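You operate a simulated robot arm through the tools that you are given. There is no shell and no other tool.

You run a simulated robot arm. Do the job below in one go: nothing can be reset, and whatever is moved stays where it is left.

Task
Pen the closed carton between the purple stops and label it Large.
Fine: slide the N31 stop out, slide the carton up to it, slide the N30 stop out; the label goes on the lid; the press block on the narrow table goes back. Set down upright: press block.

Only the result counts: the job must be done as asked and must still hold three seconds after the hand-in. Knocking over, shifting, dropping, spilling or breaking anything else fails it. A push-on lid holds only when it is set on centred and level and pressed home; a screw cap is set on level and turned clockwise until tight.

Robot
A 7-joint arm with a two-finger parallel gripper on a trunk, on a base that drives. Base frame: it is fixed to the floor where the robot stands at the start and does not move with it; the origin is under the middle of the robot, x ahead of it, y to its left, z up. Units: m, degrees, N and s.
With the tool pointing down near the work surface it reaches from about 0.22 to 0.7 m from the robot's upright axis, wherever it stands. Its first joint turns from -166.0 to 166.0 degrees. Places, roughly: carton (30x20x9 cm) [0.8, -0.5, 0.6]; far purple stop [0.5, -0.1, 0.6]; labels [0.5, -0.6, 0.6]; near purple stop [0.5, -0.5, 0.6]. Payload 3.43 kg.
The TCP is the grasp point between the finger pads, 0.034 m short of the fingertips. In the tool frame z runs along the fingers and y along their closing line. The gripper opens to 0.128 m. The fingers are 0.024 m wide and 0.012 m thick; the gripper's body (0.048 by 0.13 m) begins 0.096 m behind the TCP.
Orientation is told as [roll, pitch, yaw] about the base's x, y, z axes, in that order, counted from this pose: with the fingers straight down and closing along the base's y, the tool's x points along the base's -x, its y along +y and its z along -z.

Tools
- The arm moves only by the tool move_arm. Its argument "plan" is a list of rows, each an object of numbers (a shift or turn left out is 0, a gripper value left out holds the last): "tx", "ty", "tz": the shift along the tool's x, y, z in m; "rx", "ry", "rz": the turn, a rotation vector about the tool's x, y, z in degrees; "jaw": the gripper command, from -1 (shut) to 1 (fully open), values between in proportion. In form: [{"tx": .., "ty": .., "tz": .., "rx": .., "ry": .., "rz": .., "jaw": ..}, ...]. A call has 1 to 20 rows; each row shifts and turns the commanded pose from where the row before left it, along the tool's axes as they then stand. Rows are played at 5 a second. More than 0.05 m and 8.6 degrees between two rows, or a gripper value outside its range, and nothing of the call is played. Where a pose cannot be reached the arm comes as near as it can. A force on the tool above 90 N (or 10 N above the force at the start of the call, whichever is more), or a blocked arm, ends the call early, and 0.2 s more pass. The fingers move at their own pace (about 0.108 m/s each) and stop on an object; they squeeze with about 27 N. The grip force told is the motor's: it shows also when the fingers shut on nothing. Time passes only in rows, and 0.2 s behind the last, so rows that do not move let the fingers close. The reply holds the time, the measured pose of the TCP, the force on the tool along the base axes, the opening and the grip force, in the units named above and with some noise, with the torque about the TCP (base axes, N m) and any sound that the robot's microphone picked up.
- Cameras (640 x 400 px; columns grow to the right, rows downward): "scene" is now at [-0.0253, 0.1076, 1.3895]; the picture's right is [-0.51, -0.86, 0.00], its down [-0.61, 0.37, -0.70] and it looks along [0.60, -0.36, -0.71] (base axes); focal length 266 px, centre (320, 200). "wrist" rides on the gripper at [0.076, -0.011, -0.16] in the tool frame; the picture's right is [0.15, 0.99, 0.00], its down [-0.88, 0.13, -0.46] and it looks along [-0.45, 0.07, 0.89] (tool axes); focal length 234 px, centre (320, 200). There is no depth. A picture from a camera that has moved, and an enlarged one, comes with that camera's place and axes in the base frame and with its lens. The place of the scene camera against the robot may be out by one fixed shift of up to 0.018 m in any direction.
- capture(camera): a new picture of that camera. The clock stands still meanwhile.
- lift_body(by): slides the trunk up (or, below 0, down) by that many m; the arm and the scene camera ride with it, the base frame stays. It gives what a move gives, with no picture.
- drive_base(legs): drives the robot by 1 to 6 legs, each [ahead, left, turn to the left] in m, m and degrees, along the robot's own axes; the way and the turn of a leg run together, so that a leg with both is an arc; at most 1.5 m and 180 degrees a leg. The arm and the cameras ride along, it lands a little off, and it stops where it bumps. It gives what a move gives.
- turn_head(pan, tilt): turns the head with the scene camera to pan (to the left, within 86 degrees either way) and tilt (down, from -29 to 69), counted from straight ahead of the robot. It gives what a move gives.
- enlarge(camera, box): a new picture of the part [left, top, right, bottom] of that camera's present view, enlarged. The clock stands still meanwhile.
- sign_off(): hands the job in; it is judged then, once.

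Nothing tells you exact positions but the pictures and the camera data. Unless the task says otherwise, let go and move clear before handing in.

The tools are called after "Call:" by a JSON object that holds its "method" and its "body". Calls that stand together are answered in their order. move_arm: Moves the arm, as the interface text tells. Its arguments: {"type":"object","properties":{"plan":{"type":"array"}},"required":["plan"]} The other tools are called the same way: lift_body (by) slides the trunk up or down; drive_base (legs) drives the base; turn_head (pan, tilt) turns the head that bears the scene camera; capture (camera) takes a picture; enlarge (camera, box) takes an enlarged picture of a part of a camera's view; sign_off () hands the job in.

At the start:

```text
time_s: 0.0
tool_pos: [0.3794, -0.1417, 0.8949]
ee_rot: [0.0, 0.0, 0.0]
ft_force: [-0.1, -0.2, 0.1]
torque: [0.0, -0.02, -0.01]
opening: 0.128
grip_force: 0.0
trunk travel left (down, up): [-0.1, 0.224]
robot x, y, heading: [0.0009, -0.0002, 0.0]
head pan, tilt: [-30.7, 45.6]
```

scene: 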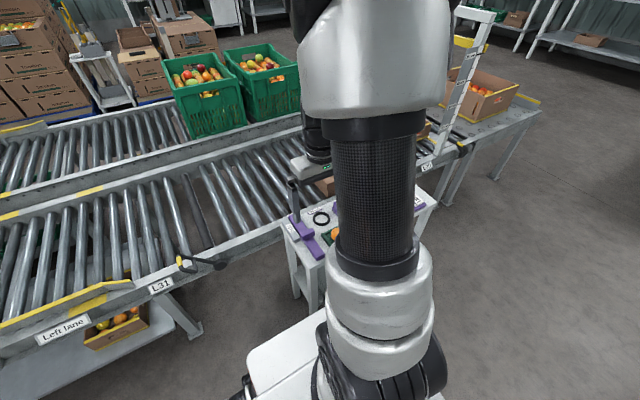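
wrist: 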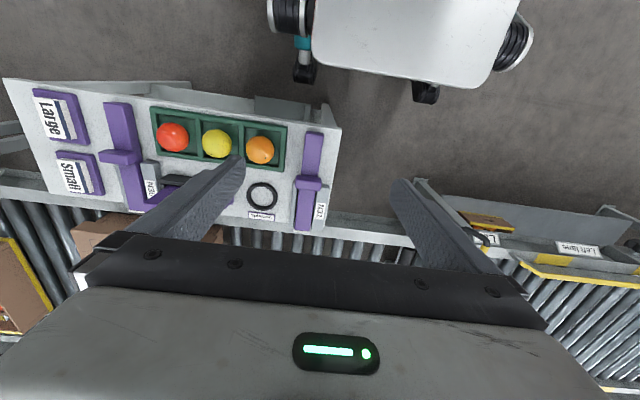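

The wrist view shows a narrow table with two purple slide stops (labelled N30 and something like N31), Large and Small label stacks, and three balls; the carton seems to be on the roller lane behind. I'll look closer before touching anything.

Call:
{"method": "enlarge", "body": {"camera": "wrist", "box": [0, 70, 350, 290]}}

Call:
{"method": "enlarge", "body": {"camera": "scene", "box": [240, 100, 560, 300]}}

Call:
{"method": "enlarge", "body": {"camera": "wrist", "box": [380, 160, 640, 320]}}

```text
1.82 times, centred on (175, 180) of wrist
camera zoom: at [0.305, -0.1516, 1.0551], right [-0.15, 0.99, 0.0], down [0.88, 0.13, 0.46], along [0.45, 0.07, -0.89], focal length 426 px, centre (584, 236)
```

zoom: 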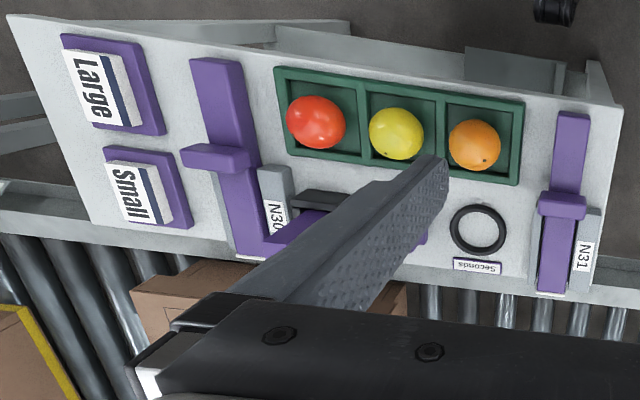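

```text
2.00 times, centred on (400, 200) of scene
camera zoom: at [-0.0253, 0.1076, 1.3895], right [-0.51, -0.86, 0.0], down [-0.61, 0.37, -0.7], along [0.6, -0.36, -0.71], focal length 532 px, centre (160, 200)
```

zoom: 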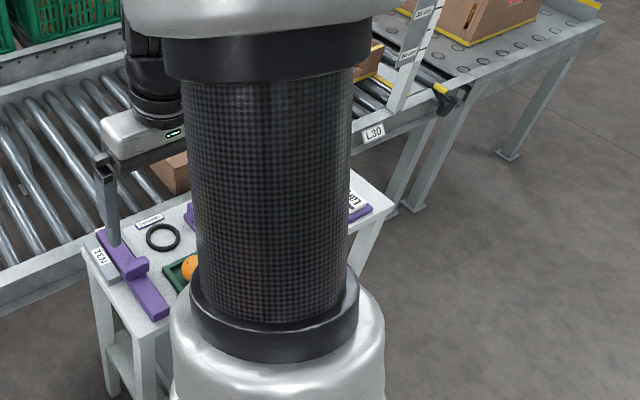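

```text
2.46 times, centred on (510, 240) of wrist
camera zoom: at [0.305, -0.1516, 1.0551], right [-0.15, 0.99, 0.0], down [0.88, 0.13, 0.46], along [0.45, 0.07, -0.89], focal length 576 px, centre (-148, 102)
```

zoom: 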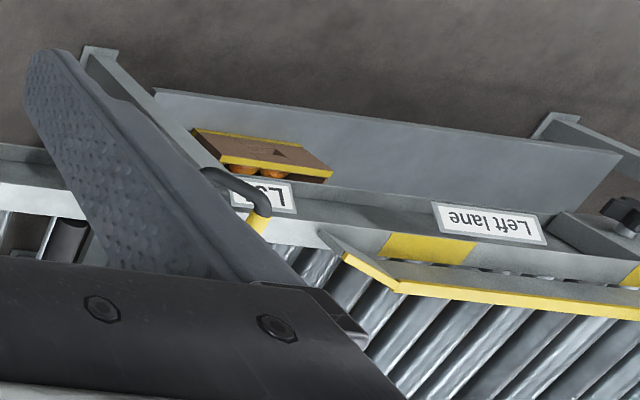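

The arm blocks the scene camera, so I'll swing the gripper up and to the left over clear space, to view the table and conveyor.

Call:
{"method": "move_arm", "body": {"plan": [{"tz": -0.04}, {"tz": -0.04}, {"ty": 0.045}, {"ty": 0.045}, {"ty": 0.045}, {"ty": 0.045}, {"ty": 0.045}, {"ty": 0.045}, {"ty": 0.045}, {"ty": 0.045}, {"ty": 0.045}, {"ty": 0.045}]}}

Call:
{"method": "capture", "body": {"camera": "scene"}}

Call:
{"method": "capture", "body": {"camera": "wrist"}}

```text
time_s: 2.6
tool_pos: [0.3794, 0.308, 0.9748]
ee_rot: [0.0, 0.0, 0.1]
ft_force: [-0.1, 0.3, 0.9]
torque: [0.04, 0.0, -0.02]
opening: 0.1281
grip_force: 0.1
trunk travel left (down, up): [-0.1, 0.224]
robot x, y, heading: [-0.001, -0.0015, -0.2]
head pan, tilt: [-30.7, 45.6]
```

```text
taken
camera scene: at [-0.0254, 0.1074, 1.3895], right [-0.51, -0.86, 0.0], down [-0.61, 0.37, -0.7], along [0.6, -0.36, -0.71], focal length 266 px, centre (320, 200)
```

scene: 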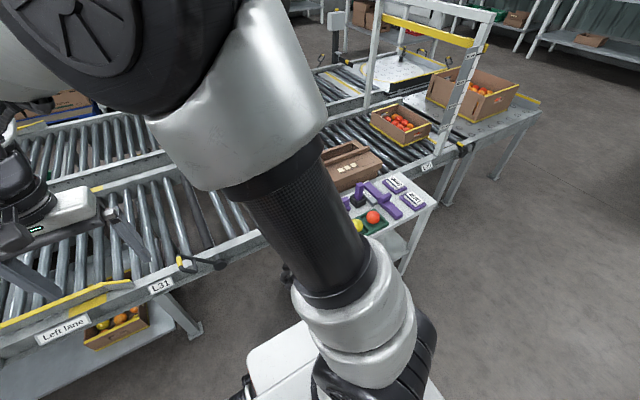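

```text
taken
camera wrist: at [0.304, 0.2983, 1.1351], right [-0.15, 0.99, 0.0], down [0.88, 0.13, 0.46], along [0.45, 0.07, -0.89], focal length 234 px, centre (320, 200)
```

wrist: 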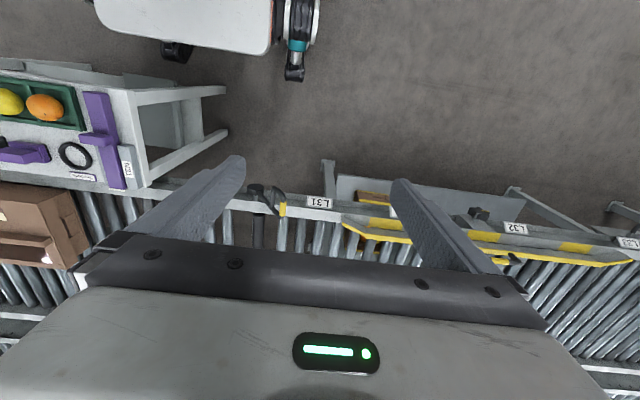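

Call:
{"method": "enlarge", "body": {"camera": "scene", "box": [300, 60, 540, 250]}}

Call:
{"method": "enlarge", "body": {"camera": "scene", "box": [320, 130, 440, 230]}}

Call:
{"method": "enlarge", "body": {"camera": "wrist", "box": [0, 60, 240, 280]}}

```text
2.11 times, centred on (420, 155) of scene
camera zoom: at [-0.0254, 0.1074, 1.3895], right [-0.51, -0.86, 0.0], down [-0.61, 0.37, -0.7], along [0.6, -0.36, -0.71], focal length 560 px, centre (110, 295)
```

zoom: 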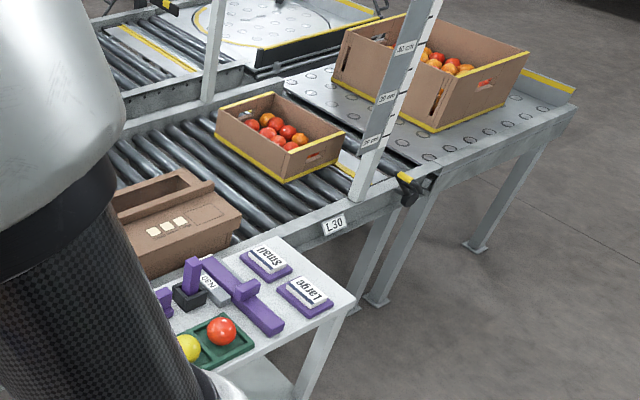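

```text
4.00 times, centred on (380, 180) of scene
camera zoom: at [-0.0254, 0.1074, 1.3895], right [-0.51, -0.86, 0.0], down [-0.61, 0.37, -0.7], along [0.6, -0.36, -0.71], focal length 1064 px, centre (80, 280)
```

zoom: 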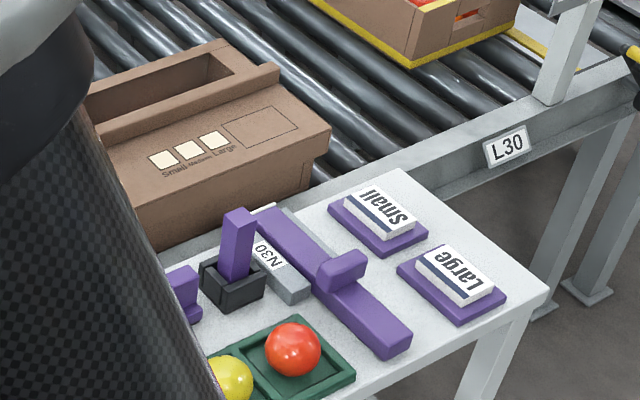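

```text
1.82 times, centred on (120, 170) of wrist
camera zoom: at [0.304, 0.2983, 1.1351], right [-0.15, 0.99, 0.0], down [0.88, 0.13, 0.46], along [0.45, 0.07, -0.89], focal length 426 px, centre (684, 254)
```

zoom: 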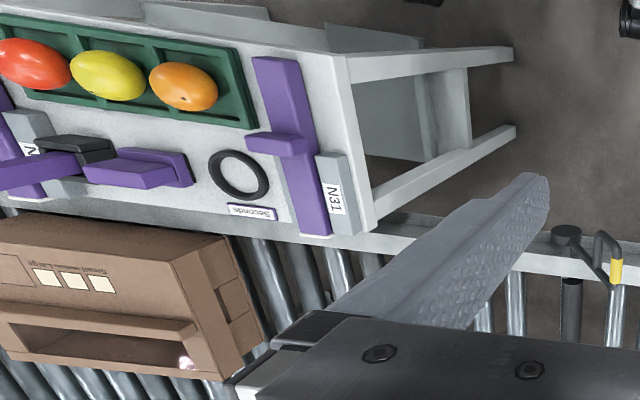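

The carton (closed, with Small/Medium/Large print and a label outline) sits on the rollers beside the table; the press block looks like a purple-handled thing in a black holder near N30. I'll hover the wrist camera above the table for precise measurement.

Call:
{"method": "move_arm", "body": {"plan": [{"ty": -0.048, "tz": -0.01}, {"ty": -0.048, "tz": -0.01}, {"ty": -0.048, "tz": -0.01}, {"ty": -0.048, "tz": -0.01}, {"ty": -0.048}, {"ty": -0.048}, {"ty": -0.048}, {"ty": -0.048}, {"ty": -0.048}, {"ty": -0.048}, {"ty": -0.048}, {"ty": -0.048}, {"ty": -0.048}, {"ty": -0.03}]}}

Call:
{"method": "capture", "body": {"camera": "wrist"}}

Call:
{"method": "enlarge", "body": {"camera": "wrist", "box": [160, 100, 480, 300]}}

```text
time_s: 5.6
tool_pos: [0.3772, -0.3456, 1.0154]
ee_rot: [0.1, 0.1, 0.0]
ft_force: [-0.8, 0.2, 0.7]
torque: [-0.01, -0.04, -0.04]
opening: 0.1281
grip_force: 0.1
trunk travel left (down, up): [-0.1, 0.224]
robot x, y, heading: [0.0003, 0.0011, -0.2]
head pan, tilt: [-30.7, 45.6]
```

```text
taken
camera wrist: at [0.3035, -0.3563, 1.1746], right [-0.15, 0.99, 0.0], down [0.88, 0.13, 0.46], along [0.45, 0.07, -0.89], focal length 234 px, centre (320, 200)
```

wrist: 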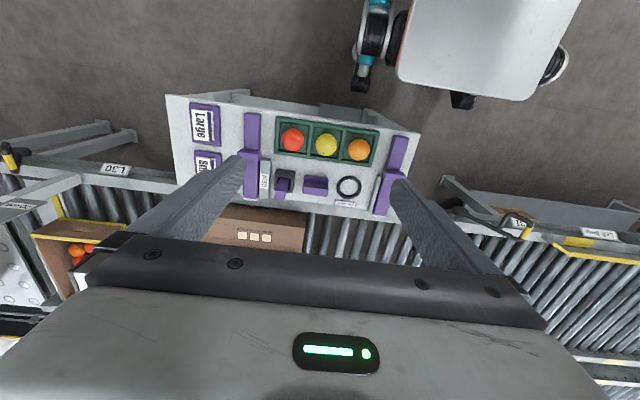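

```text
2.00 times, centred on (320, 200) of wrist
camera zoom: at [0.3035, -0.3563, 1.1746], right [-0.15, 0.99, 0.0], down [0.88, 0.13, 0.46], along [0.45, 0.07, -0.89], focal length 468 px, centre (320, 200)
```

zoom: 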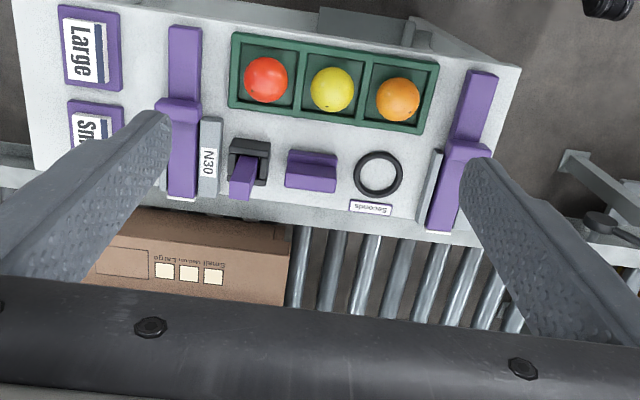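

Between the stops I see a black holder with a purple part, a purple ridged block, and a black ring by a "Seconds" tag. I'll go lower for a close view to tell which is the press block.

Call:
{"method": "move_arm", "body": {"plan": [{"tz": 0.04, "tx": -0.01}, {"tz": 0.04, "tx": -0.01}, {"tz": 0.04, "tx": -0.01}, {"tz": 0.03, "tx": -0.01}, {"tz": 0.0}]}}

Call:
{"method": "capture", "body": {"camera": "wrist"}}

Call:
{"method": "enlarge", "body": {"camera": "wrist", "box": [200, 60, 440, 210]}}

Call:
{"method": "enlarge", "body": {"camera": "wrist", "box": [60, 10, 300, 160]}}

```text
time_s: 6.8
tool_pos: [0.4187, -0.3458, 0.8649]
ee_rot: [0.0, -0.1, 0.1]
ft_force: [0.0, 0.7, -0.4]
torque: [0.0, 0.01, 0.01]
opening: 0.1282
grip_force: 0.0
trunk travel left (down, up): [-0.1, 0.224]
robot x, y, heading: [0.0009, -0.0023, -0.2]
head pan, tilt: [-30.7, 45.6]
```

```text
taken
camera wrist: at [0.3448, -0.3562, 1.0253], right [-0.15, 0.99, 0.0], down [0.88, 0.13, 0.46], along [0.45, 0.07, -0.89], focal length 234 px, centre (320, 200)
```

wrist: 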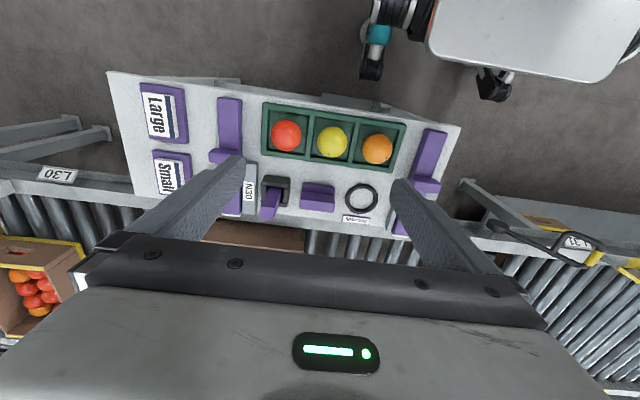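

```text
2.67 times, centred on (320, 135) of wrist
camera zoom: at [0.3448, -0.3562, 1.0253], right [-0.15, 0.99, 0.0], down [0.88, 0.13, 0.46], along [0.45, 0.07, -0.89], focal length 624 px, centre (320, 373)
```

zoom: 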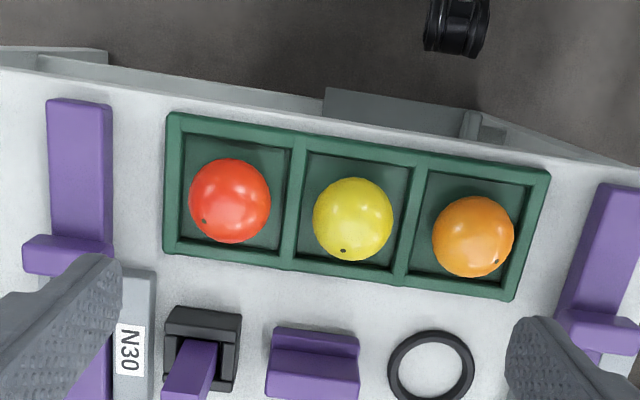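

```text
2.67 times, centred on (180, 85) of wrist
camera zoom: at [0.3448, -0.3562, 1.0253], right [-0.15, 0.99, 0.0], down [0.88, 0.13, 0.46], along [0.45, 0.07, -0.89], focal length 624 px, centre (693, 507)
```

zoom: 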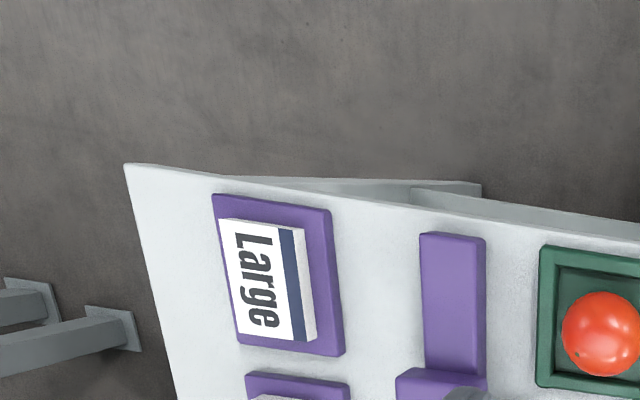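

Call:
{"method": "enlarge", "body": {"camera": "wrist", "box": [240, 165, 400, 265]}}

Call:
{"method": "enlarge", "body": {"camera": "scene", "box": [250, 150, 450, 275]}}

```text
4.00 times, centred on (320, 215) of wrist
camera zoom: at [0.3448, -0.3562, 1.0253], right [-0.15, 0.99, 0.0], down [0.88, 0.13, 0.46], along [0.45, 0.07, -0.89], focal length 937 px, centre (320, 140)
```

zoom: 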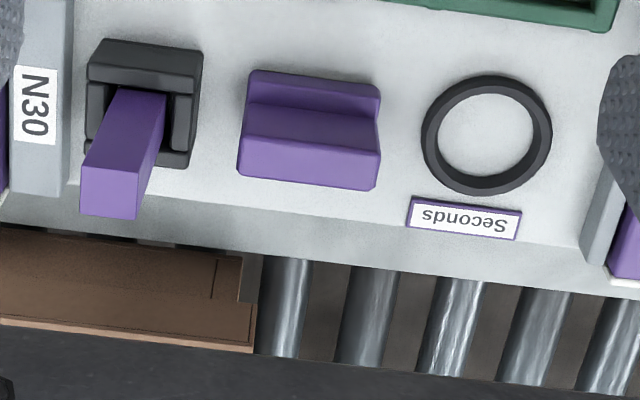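

```text
3.20 times, centred on (350, 212) of scene
camera zoom: at [-0.0253, 0.1076, 1.3895], right [-0.51, -0.86, 0.0], down [-0.61, 0.37, -0.7], along [0.6, -0.36, -0.71], focal length 852 px, centre (224, 160)
```

zoom: 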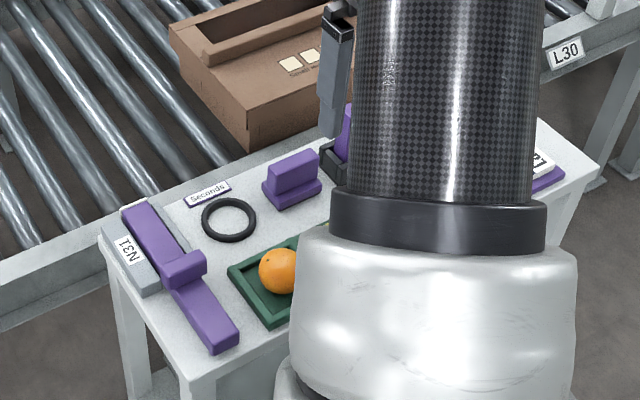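

The inverted-T purple block (base plus ridge) looks like the press block, at about (0.545, -0.33); table top is about z 0.61. I'll check base clearance to the table before driving sideways to reach the carton.

Call:
{"method": "turn_head", "body": {"pan": -60, "tilt": 60}}

Call:
{"method": "capture", "body": {"camera": "scene"}}

Call:
{"method": "turn_head", "body": {"pan": 10, "tilt": 66}}

Call:
{"method": "capture", "body": {"camera": "scene"}}

```text
time_s: 7.7
tool_pos: [0.419, -0.346, 0.8655]
ee_rot: [0.0, 0.0, 0.0]
ft_force: [-0.4, -0.2, 0.1]
torque: [-0.01, 0.02, 0.01]
opening: 0.128
grip_force: 0.1
trunk travel left (down, up): [-0.1, 0.224]
robot x, y, heading: [0.0006, -0.0022, -0.4]
head pan, tilt: [-60.0, 60.0]
```

```text
taken
camera scene: at [-0.0614, 0.0912, 1.3709], right [-0.87, -0.5, 0.0], down [-0.43, 0.75, -0.5], along [0.25, -0.43, -0.87], focal length 266 px, centre (320, 200)
```

scene: 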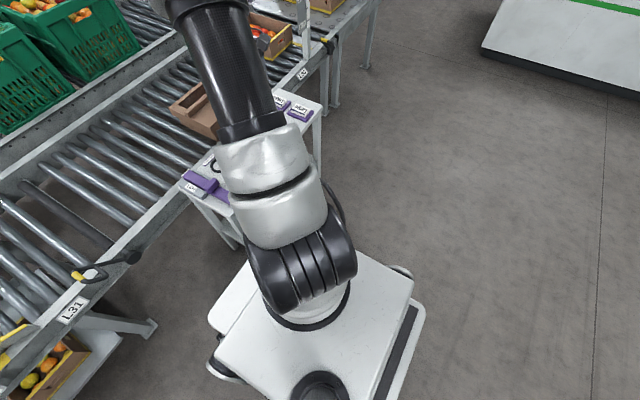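

```text
time_s: 9.2
tool_pos: [0.419, -0.3458, 0.8663]
ee_rot: [0.0, 0.1, 0.0]
ft_force: [-0.2, 0.7, 0.3]
torque: [0.0, 0.03, 0.02]
opening: 0.1282
grip_force: 0.1
trunk travel left (down, up): [-0.1, 0.224]
robot x, y, heading: [0.0021, 0.0016, -0.0]
head pan, tilt: [10.0, 66.0]
```

```text
taken
camera scene: at [-0.0363, 0.1592, 1.3643], right [0.17, -0.98, 0.0], down [-0.9, -0.16, -0.41], along [0.4, 0.07, -0.91], focal length 266 px, centre (320, 200)
```

scene: 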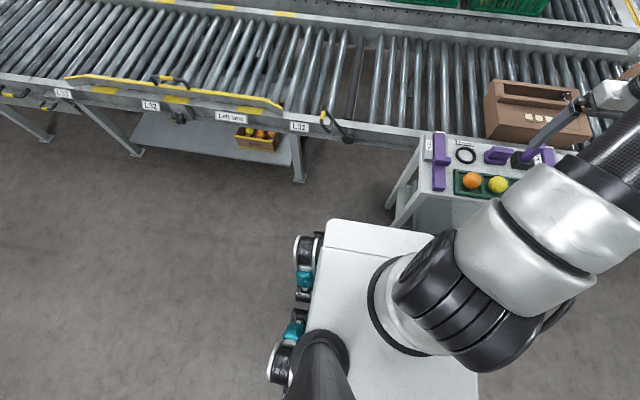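

The base front is about 0.08 m short of the table, so strafing right is safe. I'll shift right by 0.18 m, then put the wrist camera over the N31 stop.

Call:
{"method": "drive_base", "body": {"legs": [[0, -0.18, 0]]}}

Call:
{"method": "turn_head", "body": {"pan": -20, "tilt": 45}}

Call:
{"method": "move_arm", "body": {"plan": [{"ty": 0.04}, {"ty": 0.045}, {"ty": 0.045}, {"ty": 0.045}, {"ty": 0.045}, {"ty": 0.045}, {"ty": 0.045}, {"ty": 0.04}, {"tz": 0.0}]}}

Call:
{"method": "capture", "body": {"camera": "wrist"}}

Call:
{"method": "capture", "body": {"camera": "scene"}}

```text
time_s: 11.5
tool_pos: [0.4184, -0.5257, 0.8667]
ee_rot: [0.0, 0.0, 0.0]
ft_force: [-0.1, 1.1, 0.1]
torque: [0.0, 0.02, -0.01]
opening: 0.1283
grip_force: 0.1
trunk travel left (down, up): [-0.1, 0.224]
robot x, y, heading: [-0.0045, -0.1783, -0.1]
head pan, tilt: [10.0, 66.0]
```

```text
time_s: 12.4
tool_pos: [0.4191, -0.5246, 0.8661]
ee_rot: [0.0, -0.1, -0.1]
ft_force: [0.4, 0.6, 0.5]
torque: [0.01, 0.01, -0.03]
opening: 0.1282
grip_force: 0.0
trunk travel left (down, up): [-0.1, 0.224]
robot x, y, heading: [-0.0032, -0.1791, 0.1]
head pan, tilt: [-20.0, 45.0]
```

```text
time_s: 14.4
tool_pos: [0.419, -0.1754, 0.8663]
ee_rot: [0.0, 0.1, -0.2]
ft_force: [-0.1, -0.3, -0.2]
torque: [0.01, 0.01, -0.01]
opening: 0.1279
grip_force: 0.0
trunk travel left (down, up): [-0.1, 0.224]
robot x, y, heading: [-0.0019, -0.1785, -0.3]
head pan, tilt: [-20.0, 45.0]
```

```text
taken
camera wrist: at [0.3449, -0.1842, 1.0256], right [-0.15, 0.99, 0.0], down [0.88, 0.13, 0.46], along [0.45, 0.07, -0.89], focal length 234 px, centre (320, 200)
```

wrist: 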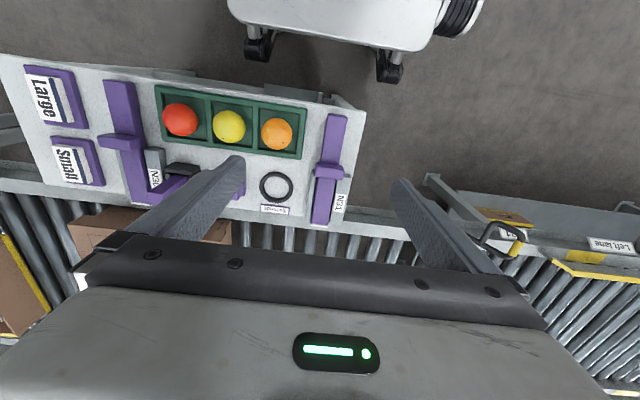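

```text
taken
camera scene: at [-0.0184, -0.0573, 1.3903], right [-0.34, -0.94, 0.0], down [-0.66, 0.24, -0.71], along [0.66, -0.24, -0.71], focal length 266 px, centre (320, 200)
```

scene: 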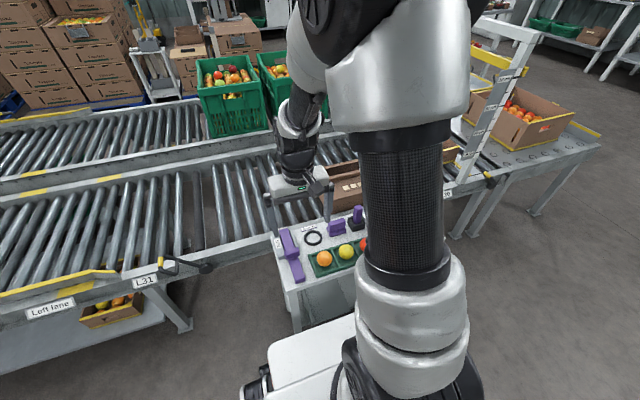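

Call:
{"method": "enlarge", "body": {"camera": "wrist", "box": [250, 90, 410, 240]}}

Call:
{"method": "enlarge", "body": {"camera": "scene", "box": [240, 140, 400, 290]}}

```text
2.67 times, centred on (330, 165) of wrist
camera zoom: at [0.3449, -0.1842, 1.0256], right [-0.15, 0.99, 0.0], down [0.88, 0.13, 0.46], along [0.45, 0.07, -0.89], focal length 624 px, centre (293, 293)
```

zoom: 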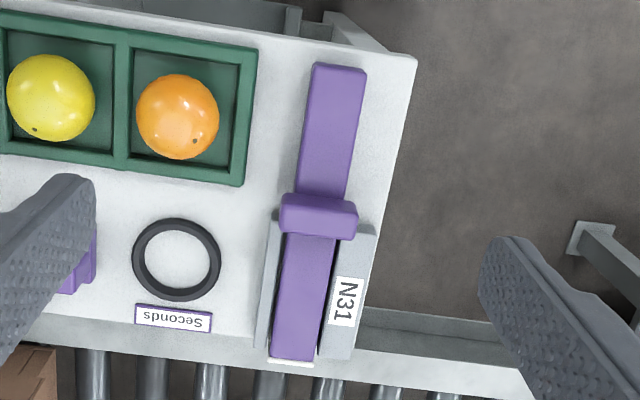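

```text
2.67 times, centred on (320, 215) of scene
camera zoom: at [-0.0184, -0.0573, 1.3903], right [-0.34, -0.94, 0.0], down [-0.66, 0.24, -0.71], along [0.66, -0.24, -0.71], focal length 710 px, centre (320, 160)
```

zoom: 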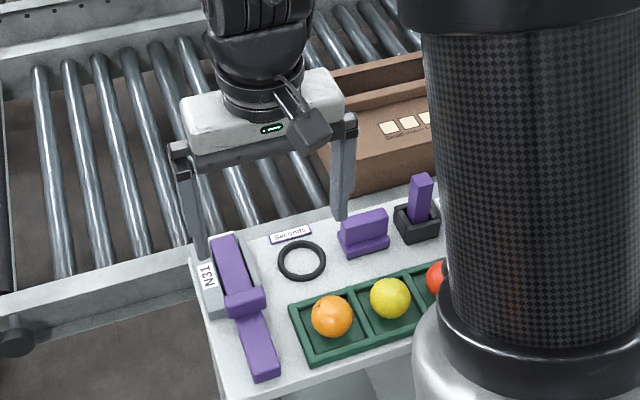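

N31's bar runs along x at y ≈ -0.148 (x 0.39 to 0.60), with its crosspiece handle at x ≈ 0.47. I'll centre above it and go lower to get the handle height.

Call:
{"method": "move_arm", "body": {"plan": [{"ty": 0.027, "tz": 0.04}, {"tz": 0.04}, {"tz": 0.03}, {}]}}

Call:
{"method": "enlarge", "body": {"camera": "wrist", "box": [240, 120, 400, 260]}}

Call:
{"method": "enlarge", "body": {"camera": "scene", "box": [260, 200, 360, 300]}}

```text
time_s: 15.4
tool_pos: [0.4186, -0.1476, 0.7553]
ee_rot: [0.1, 0.1, 0.0]
ft_force: [-0.7, -0.2, 0.3]
torque: [-0.01, -0.01, -0.01]
opening: 0.1281
grip_force: 0.2
trunk travel left (down, up): [-0.1, 0.224]
robot x, y, heading: [0.0028, -0.1764, -0.1]
head pan, tilt: [-20.0, 45.0]
```

```text
2.86 times, centred on (320, 190) of wrist
camera zoom: at [0.3446, -0.1574, 0.9152], right [-0.15, 0.99, 0.0], down [0.88, 0.13, 0.46], along [0.45, 0.07, -0.89], focal length 669 px, centre (320, 229)
```

zoom: 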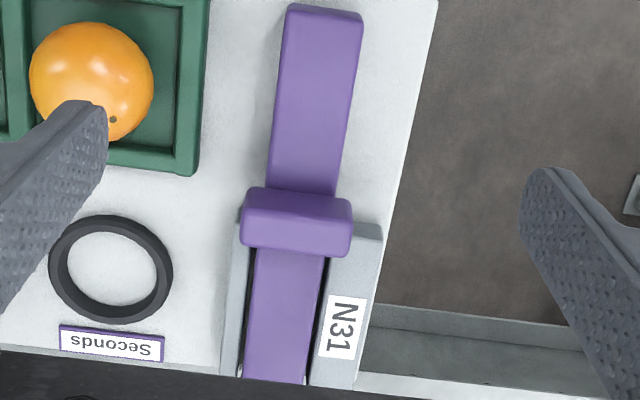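

```text
4.00 times, centred on (310, 250) of scene
camera zoom: at [-0.0183, -0.0574, 1.3903], right [-0.34, -0.94, 0.0], down [-0.66, 0.24, -0.71], along [0.66, -0.24, -0.71], focal length 1064 px, centre (360, 0)
```

zoom: 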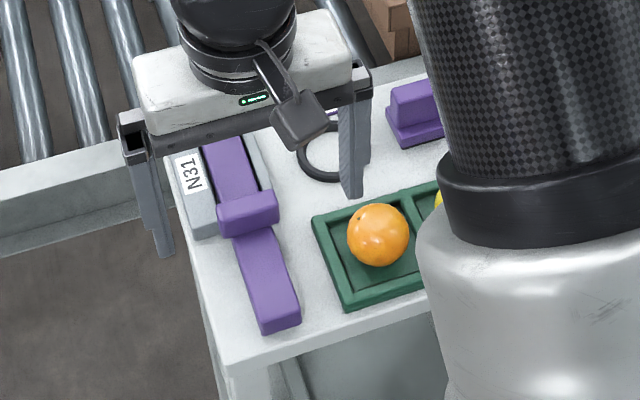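

The crosspiece spans x ≈ 0.469–0.489 with its top at z ≈ 0.657. I'll shut the fingers, come down behind it and push it gently outward (+x).

Call:
{"method": "move_arm", "body": {"plan": [{"jaw": -1}, {"jaw": -1}, {"jaw": -1}, {"tx": -0.018}, {"tz": 0.04}, {"tz": 0.03}, {"tz": 0.008}, {}]}}

Call:
{"method": "enlarge", "body": {"camera": "scene", "box": [240, 180, 380, 300]}}

Call:
{"method": "capture", "body": {"camera": "wrist"}}

```text
time_s: 17.2
tool_pos: [0.4366, -0.1479, 0.6778]
ee_rot: [0.0, 0.0, 0.0]
ft_force: [0.2, -0.8, 0.1]
torque: [0.0, 0.0, 0.0]
opening: 0.0001
grip_force: 26.5
trunk travel left (down, up): [-0.1, 0.224]
robot x, y, heading: [0.0024, -0.176, 0.0]
head pan, tilt: [-20.0, 45.0]
```

```text
3.33 times, centred on (310, 240) of scene
camera zoom: at [-0.0184, -0.0574, 1.3903], right [-0.34, -0.94, 0.0], down [-0.66, 0.24, -0.71], along [0.66, -0.24, -0.71], focal length 887 px, centre (353, 67)
```

zoom: 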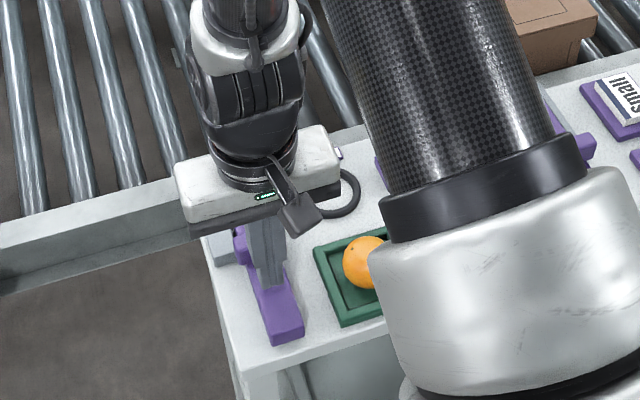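

```text
taken
camera wrist: at [0.3628, -0.1577, 0.837], right [-0.15, 0.99, 0.0], down [0.88, 0.13, 0.46], along [0.45, 0.07, -0.89], focal length 234 px, centre (320, 200)
```

wrist: 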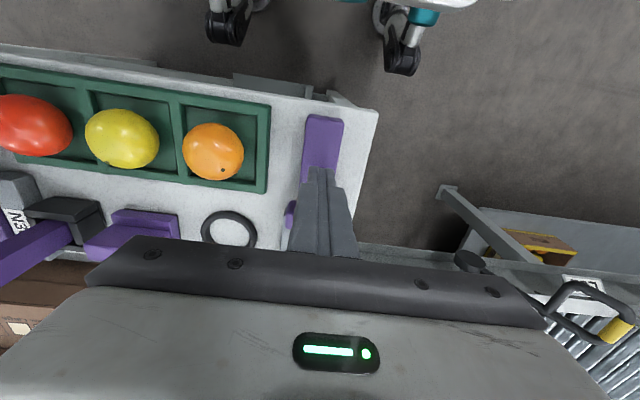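

The fingers are behind the handle with no contact yet. Now a slow push outward.

Call:
{"method": "move_arm", "body": {"plan": [{"tx": -0.01}, {"tx": -0.01}, {"tx": -0.01}, {"tx": -0.01}, {"tx": -0.01}, {}]}}

Call:
{"method": "enlarge", "body": {"camera": "scene", "box": [220, 150, 380, 300]}}

```text
time_s: 18.6
tool_pos: [0.4869, -0.1467, 0.678]
ee_rot: [0.0, 0.0, 0.0]
ft_force: [0.4, 0.0, -0.1]
torque: [0.0, 0.0, 0.01]
opening: 0.0
grip_force: 27.1
trunk travel left (down, up): [-0.1, 0.224]
robot x, y, heading: [0.003, -0.1767, -0.0]
head pan, tilt: [-20.0, 45.0]
```

```text
2.67 times, centred on (300, 225) of scene
camera zoom: at [-0.0183, -0.0574, 1.3903], right [-0.34, -0.94, 0.0], down [-0.66, 0.24, -0.71], along [0.66, -0.24, -0.71], focal length 710 px, centre (373, 133)
```

zoom: 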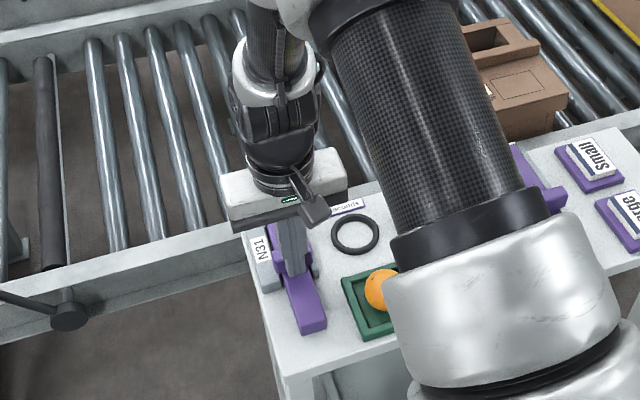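

The stop is sliding freely. I'll keep pushing until it meets its end or reaches a proper extension.

Call:
{"method": "move_arm", "body": {"plan": [{"tx": -0.012}, {"tx": -0.012}, {"tx": -0.012}, {"tx": -0.012}, {"tx": -0.012}, {"tx": -0.012}, {}]}}

Call:
{"method": "enlarge", "body": {"camera": "scene", "box": [220, 130, 420, 300]}}

```text
time_s: 20.2
tool_pos: [0.5594, -0.1471, 0.6777]
ee_rot: [0.0, -0.1, 0.0]
ft_force: [-0.6, 0.7, -0.7]
torque: [-0.01, 0.0, 0.01]
opening: 0.0001
grip_force: 27.5
trunk travel left (down, up): [-0.1, 0.224]
robot x, y, heading: [-0.0004, -0.1798, -0.1]
head pan, tilt: [-20.0, 45.0]
```

```text
2.35 times, centred on (320, 215) of scene
camera zoom: at [-0.0183, -0.0574, 1.3903], right [-0.34, -0.94, 0.0], down [-0.66, 0.24, -0.71], along [0.66, -0.24, -0.71], focal length 626 px, centre (320, 165)
```

zoom: 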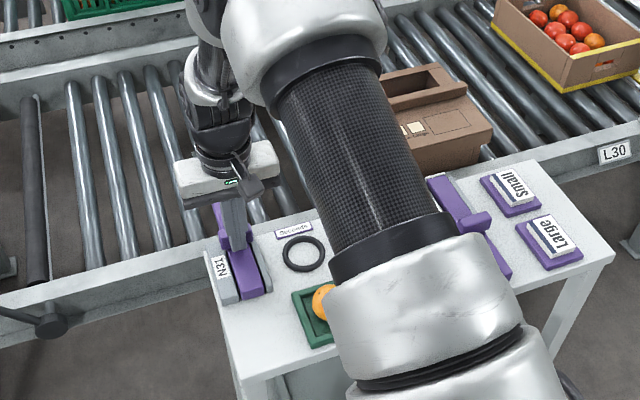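

Call:
{"method": "move_arm", "body": {"plan": [{"tx": -0.008}, {"tx": -0.008}, {"tx": -0.008}, {}]}}

Call:
{"method": "enlarge", "body": {"camera": "scene", "box": [220, 160, 320, 280]}}

Call:
{"method": "capture", "body": {"camera": "wrist"}}

```text
time_s: 21.2
tool_pos: [0.5838, -0.1475, 0.6774]
ee_rot: [0.1, 0.0, 0.0]
ft_force: [0.4, 1.3, 0.1]
torque: [0.0, -0.02, -0.01]
opening: 0.0001
grip_force: 27.1
trunk travel left (down, up): [-0.1, 0.224]
robot x, y, heading: [-0.0021, -0.1792, 0.2]
head pan, tilt: [-20.0, 45.0]
```

```text
3.33 times, centred on (270, 220) of scene
camera zoom: at [-0.0183, -0.0574, 1.3904], right [-0.34, -0.94, 0.0], down [-0.66, 0.24, -0.71], along [0.66, -0.24, -0.71], focal length 887 px, centre (487, 133)
```

zoom: 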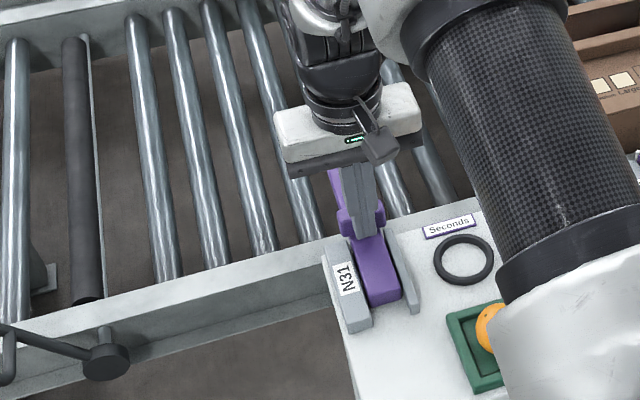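

```text
taken
camera wrist: at [0.5088, -0.1579, 0.8375], right [-0.15, 0.99, 0.0], down [0.88, 0.13, 0.46], along [0.45, 0.07, -0.89], focal length 234 px, centre (320, 200)
```

wrist: 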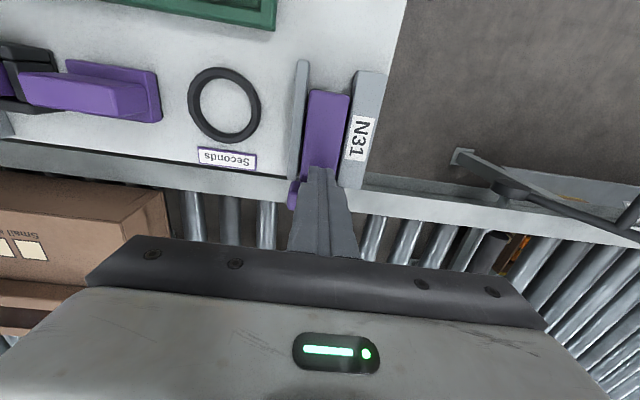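

Call:
{"method": "move_arm", "body": {"plan": [{"tx": -0.006}, {"tx": -0.006}, {"tx": -0.006}, {"tx": -0.006}, {}]}}

Call:
{"method": "enlarge", "body": {"camera": "scene", "box": [220, 160, 320, 280]}}

```text
time_s: 22.4
tool_pos: [0.6069, -0.1475, 0.6788]
ee_rot: [0.0, -0.1, 0.0]
ft_force: [-0.9, 0.6, -0.5]
torque: [0.02, 0.02, 0.01]
opening: 0.0
grip_force: 27.1
trunk travel left (down, up): [-0.1, 0.224]
robot x, y, heading: [0.0005, -0.1765, -0.1]
head pan, tilt: [-20.0, 45.0]
```

```text
3.33 times, centred on (270, 220) of scene
camera zoom: at [-0.0184, -0.0574, 1.3903], right [-0.34, -0.94, 0.0], down [-0.66, 0.24, -0.71], along [0.66, -0.24, -0.71], focal length 887 px, centre (487, 133)
```

zoom: 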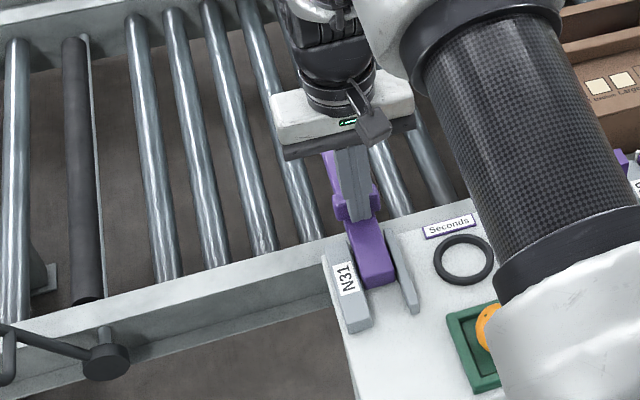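

Call:
{"method": "move_arm", "body": {"plan": [{"tx": -0.005}, {"tx": -0.005}, {"tx": -0.005}, {}]}}

Call:
{"method": "enlarge", "body": {"camera": "scene", "box": [220, 160, 320, 280]}}

Call:
{"method": "capture", "body": {"camera": "wrist"}}

```text
time_s: 23.4
tool_pos: [0.6221, -0.1474, 0.6785]
ee_rot: [0.0, -0.1, 0.1]
ft_force: [0.5, -0.7, -0.1]
torque: [0.06, 0.01, -0.02]
opening: 0.0
grip_force: 26.9
trunk travel left (down, up): [-0.1, 0.224]
robot x, y, heading: [-0.0026, -0.1805, 0.2]
head pan, tilt: [-20.0, 45.0]
```

```text
3.33 times, centred on (270, 220) of scene
camera zoom: at [-0.0184, -0.0574, 1.3903], right [-0.34, -0.94, 0.0], down [-0.66, 0.24, -0.71], along [0.66, -0.24, -0.71], focal length 887 px, centre (487, 133)
```

zoom: 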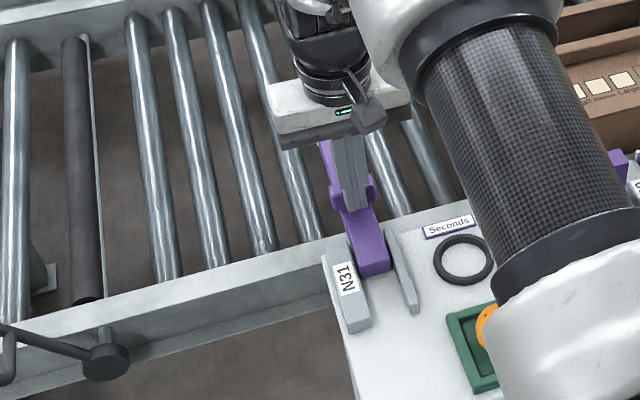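

```text
taken
camera wrist: at [0.5477, -0.1581, 0.8375], right [-0.15, 0.99, 0.0], down [0.88, 0.13, 0.46], along [0.45, 0.07, -0.89], focal length 234 px, centre (320, 200)
```

wrist: 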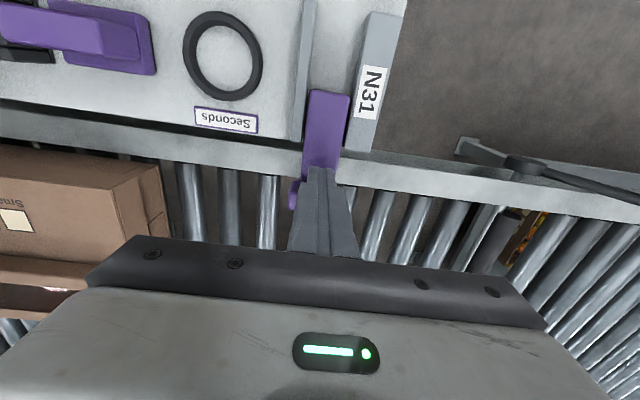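

Call:
{"method": "move_arm", "body": {"plan": [{"tx": -0.005}, {"tx": -0.005}, {}]}}

Call:
{"method": "enlarge", "body": {"camera": "scene", "box": [220, 160, 320, 280]}}

```text
time_s: 24.2
tool_pos: [0.628, -0.148, 0.6764]
ee_rot: [0.0, 0.4, 0.0]
ft_force: [-21.6, -1.1, 4.3]
torque: [-0.02, 0.47, 0.01]
opening: 0.0
grip_force: 26.8
trunk travel left (down, up): [-0.1, 0.224]
robot x, y, heading: [-0.0054, -0.1777, -0.0]
head pan, tilt: [-20.0, 45.0]
```

```text
3.33 times, centred on (270, 220) of scene
camera zoom: at [-0.02, -0.0574, 1.3904], right [-0.34, -0.94, 0.0], down [-0.66, 0.24, -0.71], along [0.67, -0.24, -0.71], focal length 887 px, centre (487, 133)
```

zoom: 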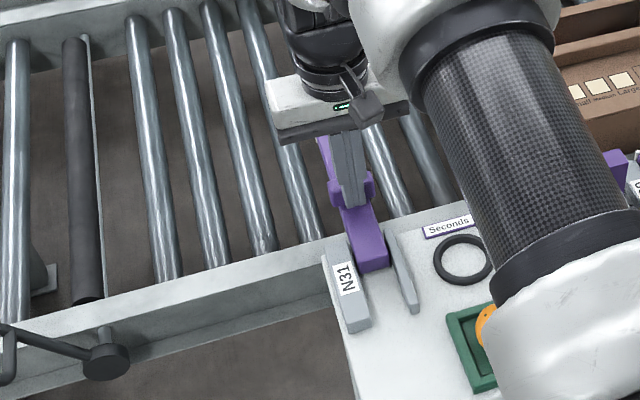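

The N31 stop hit its end (about 22 N, travel ≈ 0.17 m), so it is fully out. I'll back off, rise, and look over the carton.

Call:
{"method": "move_arm", "body": {"plan": [{"tx": 0.02}, {"tx": 0.02}, {"tz": -0.05}, {"tz": -0.05}, {"tz": -0.05}, {"tz": -0.05}, {"tz": -0.05, "jaw": 1}, {"ty": -0.045}, {"ty": -0.045}, {"ty": -0.045}, {"ty": -0.045}, {}]}}

Call:
{"method": "capture", "body": {"camera": "wrist"}}

Call:
{"method": "capture", "body": {"camera": "scene"}}

```text
time_s: 26.9
tool_pos: [0.5919, -0.3278, 0.929]
ee_rot: [0.0, 0.0, 0.0]
ft_force: [0.7, -0.4, -0.4]
torque: [-0.01, -0.01, -0.02]
opening: 0.1283
grip_force: 0.1
trunk travel left (down, up): [-0.1, 0.224]
robot x, y, heading: [-0.0003, -0.1801, -0.1]
head pan, tilt: [-20.0, 45.0]
```

```text
taken
camera wrist: at [0.5182, -0.3388, 1.0883], right [-0.15, 0.99, 0.0], down [0.88, 0.13, 0.46], along [0.45, 0.07, -0.89], focal length 234 px, centre (320, 200)
```

wrist: 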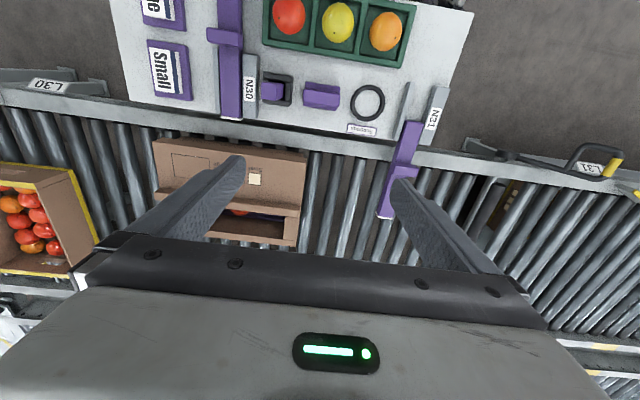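

```text
taken
camera scene: at [-0.0184, -0.0575, 1.3904], right [-0.34, -0.94, 0.0], down [-0.66, 0.24, -0.71], along [0.66, -0.24, -0.71], focal length 266 px, centre (320, 200)
```

scene: 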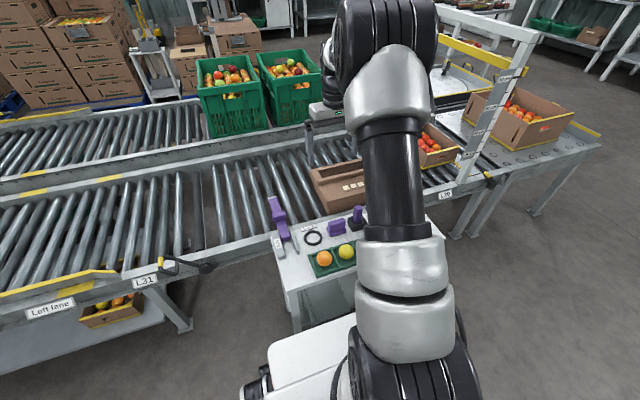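

Call:
{"method": "enlarge", "body": {"camera": "wrist", "box": [110, 120, 350, 260]}}

Call:
{"method": "enlarge", "body": {"camera": "scene", "box": [240, 130, 440, 270]}}

```text
2.67 times, centred on (230, 190) of wrist
camera zoom: at [0.5182, -0.3388, 1.0883], right [-0.15, 0.99, 0.0], down [0.88, 0.13, 0.46], along [0.45, 0.07, -0.89], focal length 624 px, centre (560, 227)
```

zoom: 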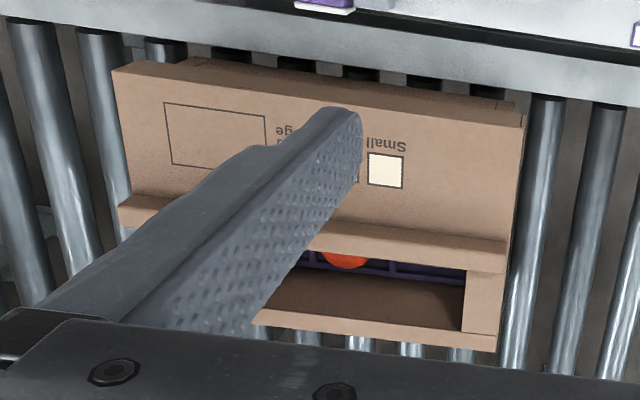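

```text
2.86 times, centred on (340, 200) of scene
camera zoom: at [-0.0184, -0.0575, 1.3904], right [-0.34, -0.94, 0.0], down [-0.66, 0.24, -0.71], along [0.66, -0.24, -0.71], focal length 760 px, centre (263, 200)
```

zoom: 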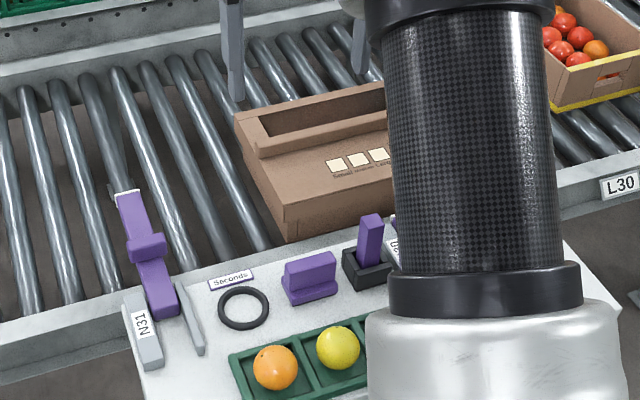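

The carton's top is at z ≈ 0.63, its ends at about y = -0.647 and -0.347, so it must slide ≈ 0.18 m along +y to reach N31. I'll bring the arm in and drive right so I can push it squarely on its -y end.

Call:
{"method": "move_arm", "body": {"plan": [{"tx": 0.045}, {"tx": 0.045}, {"tx": 0.045}, {"ty": 0.04}, {"ty": 0.03}, {}]}}

Call:
{"method": "drive_base", "body": {"legs": [[0, -0.36, 0]]}}

Call:
{"method": "turn_head", "body": {"pan": -5, "tilt": 48}}

Call:
{"method": "capture", "body": {"camera": "scene"}}

Call:
{"method": "capture", "body": {"camera": "wrist"}}

```text
time_s: 28.2
tool_pos: [0.4561, -0.2571, 0.9279]
ee_rot: [-0.1, 0.0, -0.1]
ft_force: [0.3, 0.2, -0.3]
torque: [0.0, 0.01, 0.0]
opening: 0.128
grip_force: 0.0
trunk travel left (down, up): [-0.1, 0.224]
robot x, y, heading: [-0.0031, -0.179, -0.0]
head pan, tilt: [-20.0, 45.0]
```

```text
time_s: 32.2
tool_pos: [0.4568, -0.6123, 0.9291]
ee_rot: [0.1, 0.0, 0.1]
ft_force: [-0.5, -0.4, 0.5]
torque: [0.03, -0.01, 0.02]
opening: 0.128
grip_force: 0.0
trunk travel left (down, up): [-0.1, 0.224]
robot x, y, heading: [-0.0044, -0.5337, 0.3]
head pan, tilt: [-20.0, 45.0]
```

```text
time_s: 33.0
tool_pos: [0.4562, -0.613, 0.9285]
ee_rot: [0.0, -0.1, 0.2]
ft_force: [-0.4, 0.6, 0.1]
torque: [-0.01, -0.05, 0.01]
opening: 0.1281
grip_force: 0.1
trunk travel left (down, up): [-0.1, 0.224]
robot x, y, heading: [-0.0018, -0.537, -0.0]
head pan, tilt: [-5.0, 48.0]
```

```text
taken
camera scene: at [-0.0164, -0.3931, 1.3862], right [-0.09, -1.0, 0.0], down [-0.74, 0.06, -0.67], along [0.67, -0.06, -0.74], focal length 266 px, centre (320, 200)
```

scene: 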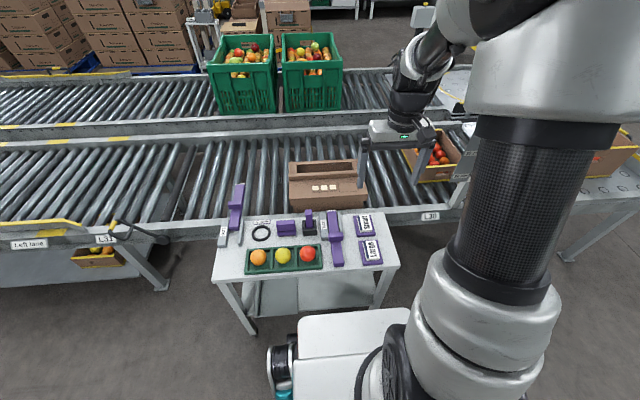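

```text
taken
camera wrist: at [0.3829, -0.6242, 1.0884], right [-0.15, 0.99, 0.0], down [0.88, 0.13, 0.46], along [0.45, 0.07, -0.89], focal length 234 px, centre (320, 200)
```

wrist: 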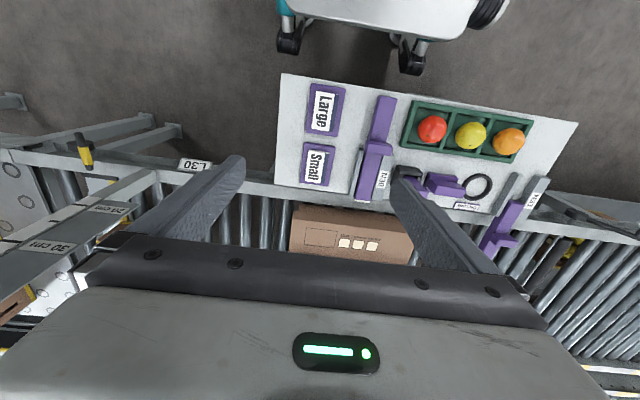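

Call:
{"method": "enlarge", "body": {"camera": "scene", "box": [200, 140, 420, 280]}}

Call:
{"method": "enlarge", "body": {"camera": "wrist", "box": [260, 60, 560, 250]}}

```text
2.86 times, centred on (310, 210) of scene
camera zoom: at [-0.0164, -0.3931, 1.3862], right [-0.09, -1.0, 0.0], down [-0.74, 0.06, -0.67], along [0.67, -0.06, -0.74], focal length 760 px, centre (349, 171)
```

zoom: 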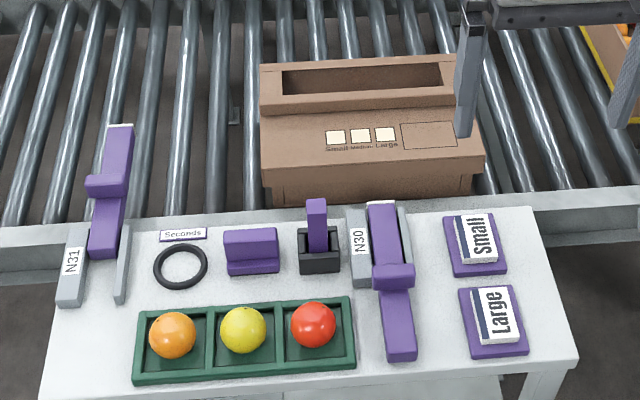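

```text
2.11 times, centred on (410, 155) of wrist
camera zoom: at [0.3829, -0.6242, 1.0884], right [-0.15, 0.99, 0.0], down [0.88, 0.13, 0.46], along [0.45, 0.07, -0.89], focal length 493 px, centre (130, 295)
```

zoom: 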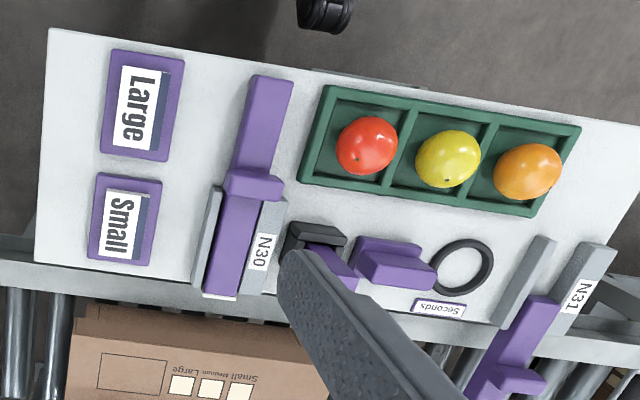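

Now everything is clearly visible: N31 is out, and the carton must slide toward it. I'll turn the gripper 90° so both fingers can push the carton's -y end as a two-point pusher, and look before descending.

Call:
{"method": "move_arm", "body": {"plan": [{"rz": -8.5, "jaw": 0.1}, {"rz": -8.5}, {"rz": -8.5}, {"rz": -8.5}, {"rz": -8.5}, {"rz": -8.5}, {"rz": -8.5}, {"rz": -8.5}, {"rz": -8.5}, {"rz": -8.5}, {"rz": -5.0}, {"ty": -0.045, "tx": 0.022}, {"ty": -0.045, "tx": 0.022}, {"ty": -0.045, "tx": 0.022}, {"ty": -0.04, "tx": 0.022}, {"ty": -0.03}, {}]}}

Call:
{"method": "capture", "body": {"camera": "wrist"}}

Call:
{"method": "capture", "body": {"camera": "scene"}}

```text
time_s: 36.6
tool_pos: [0.6631, -0.6997, 0.9292]
ee_rot: [0.0, 0.0, 90.0]
ft_force: [-0.2, 0.4, 0.8]
torque: [-0.01, 0.01, -0.02]
opening: 0.0704
grip_force: 0.0
trunk travel left (down, up): [-0.1, 0.224]
robot x, y, heading: [-0.0022, -0.5374, 0.0]
head pan, tilt: [-5.0, 48.0]
```

```text
taken
camera wrist: at [0.676, -0.7751, 1.0888], right [-0.99, -0.15, 0.0], down [-0.13, 0.88, 0.46], along [-0.07, 0.45, -0.89], focal length 234 px, centre (320, 200)
```

wrist: 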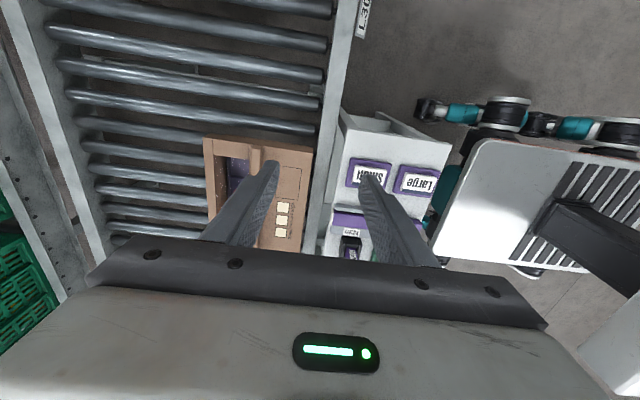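

```text
taken
camera scene: at [-0.0162, -0.393, 1.3861], right [-0.09, -1.0, 0.0], down [-0.74, 0.06, -0.67], along [0.67, -0.06, -0.74], focal length 266 px, centre (320, 200)
```

scene: 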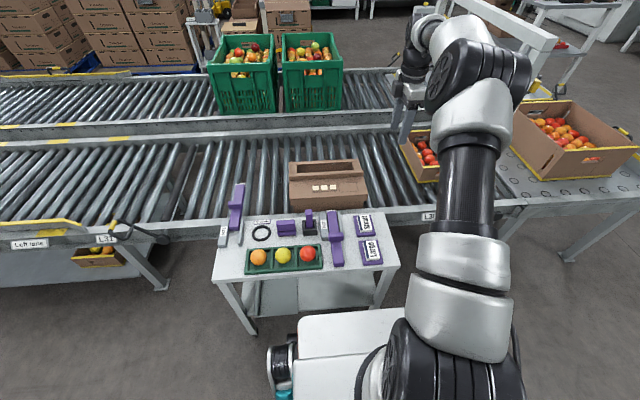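

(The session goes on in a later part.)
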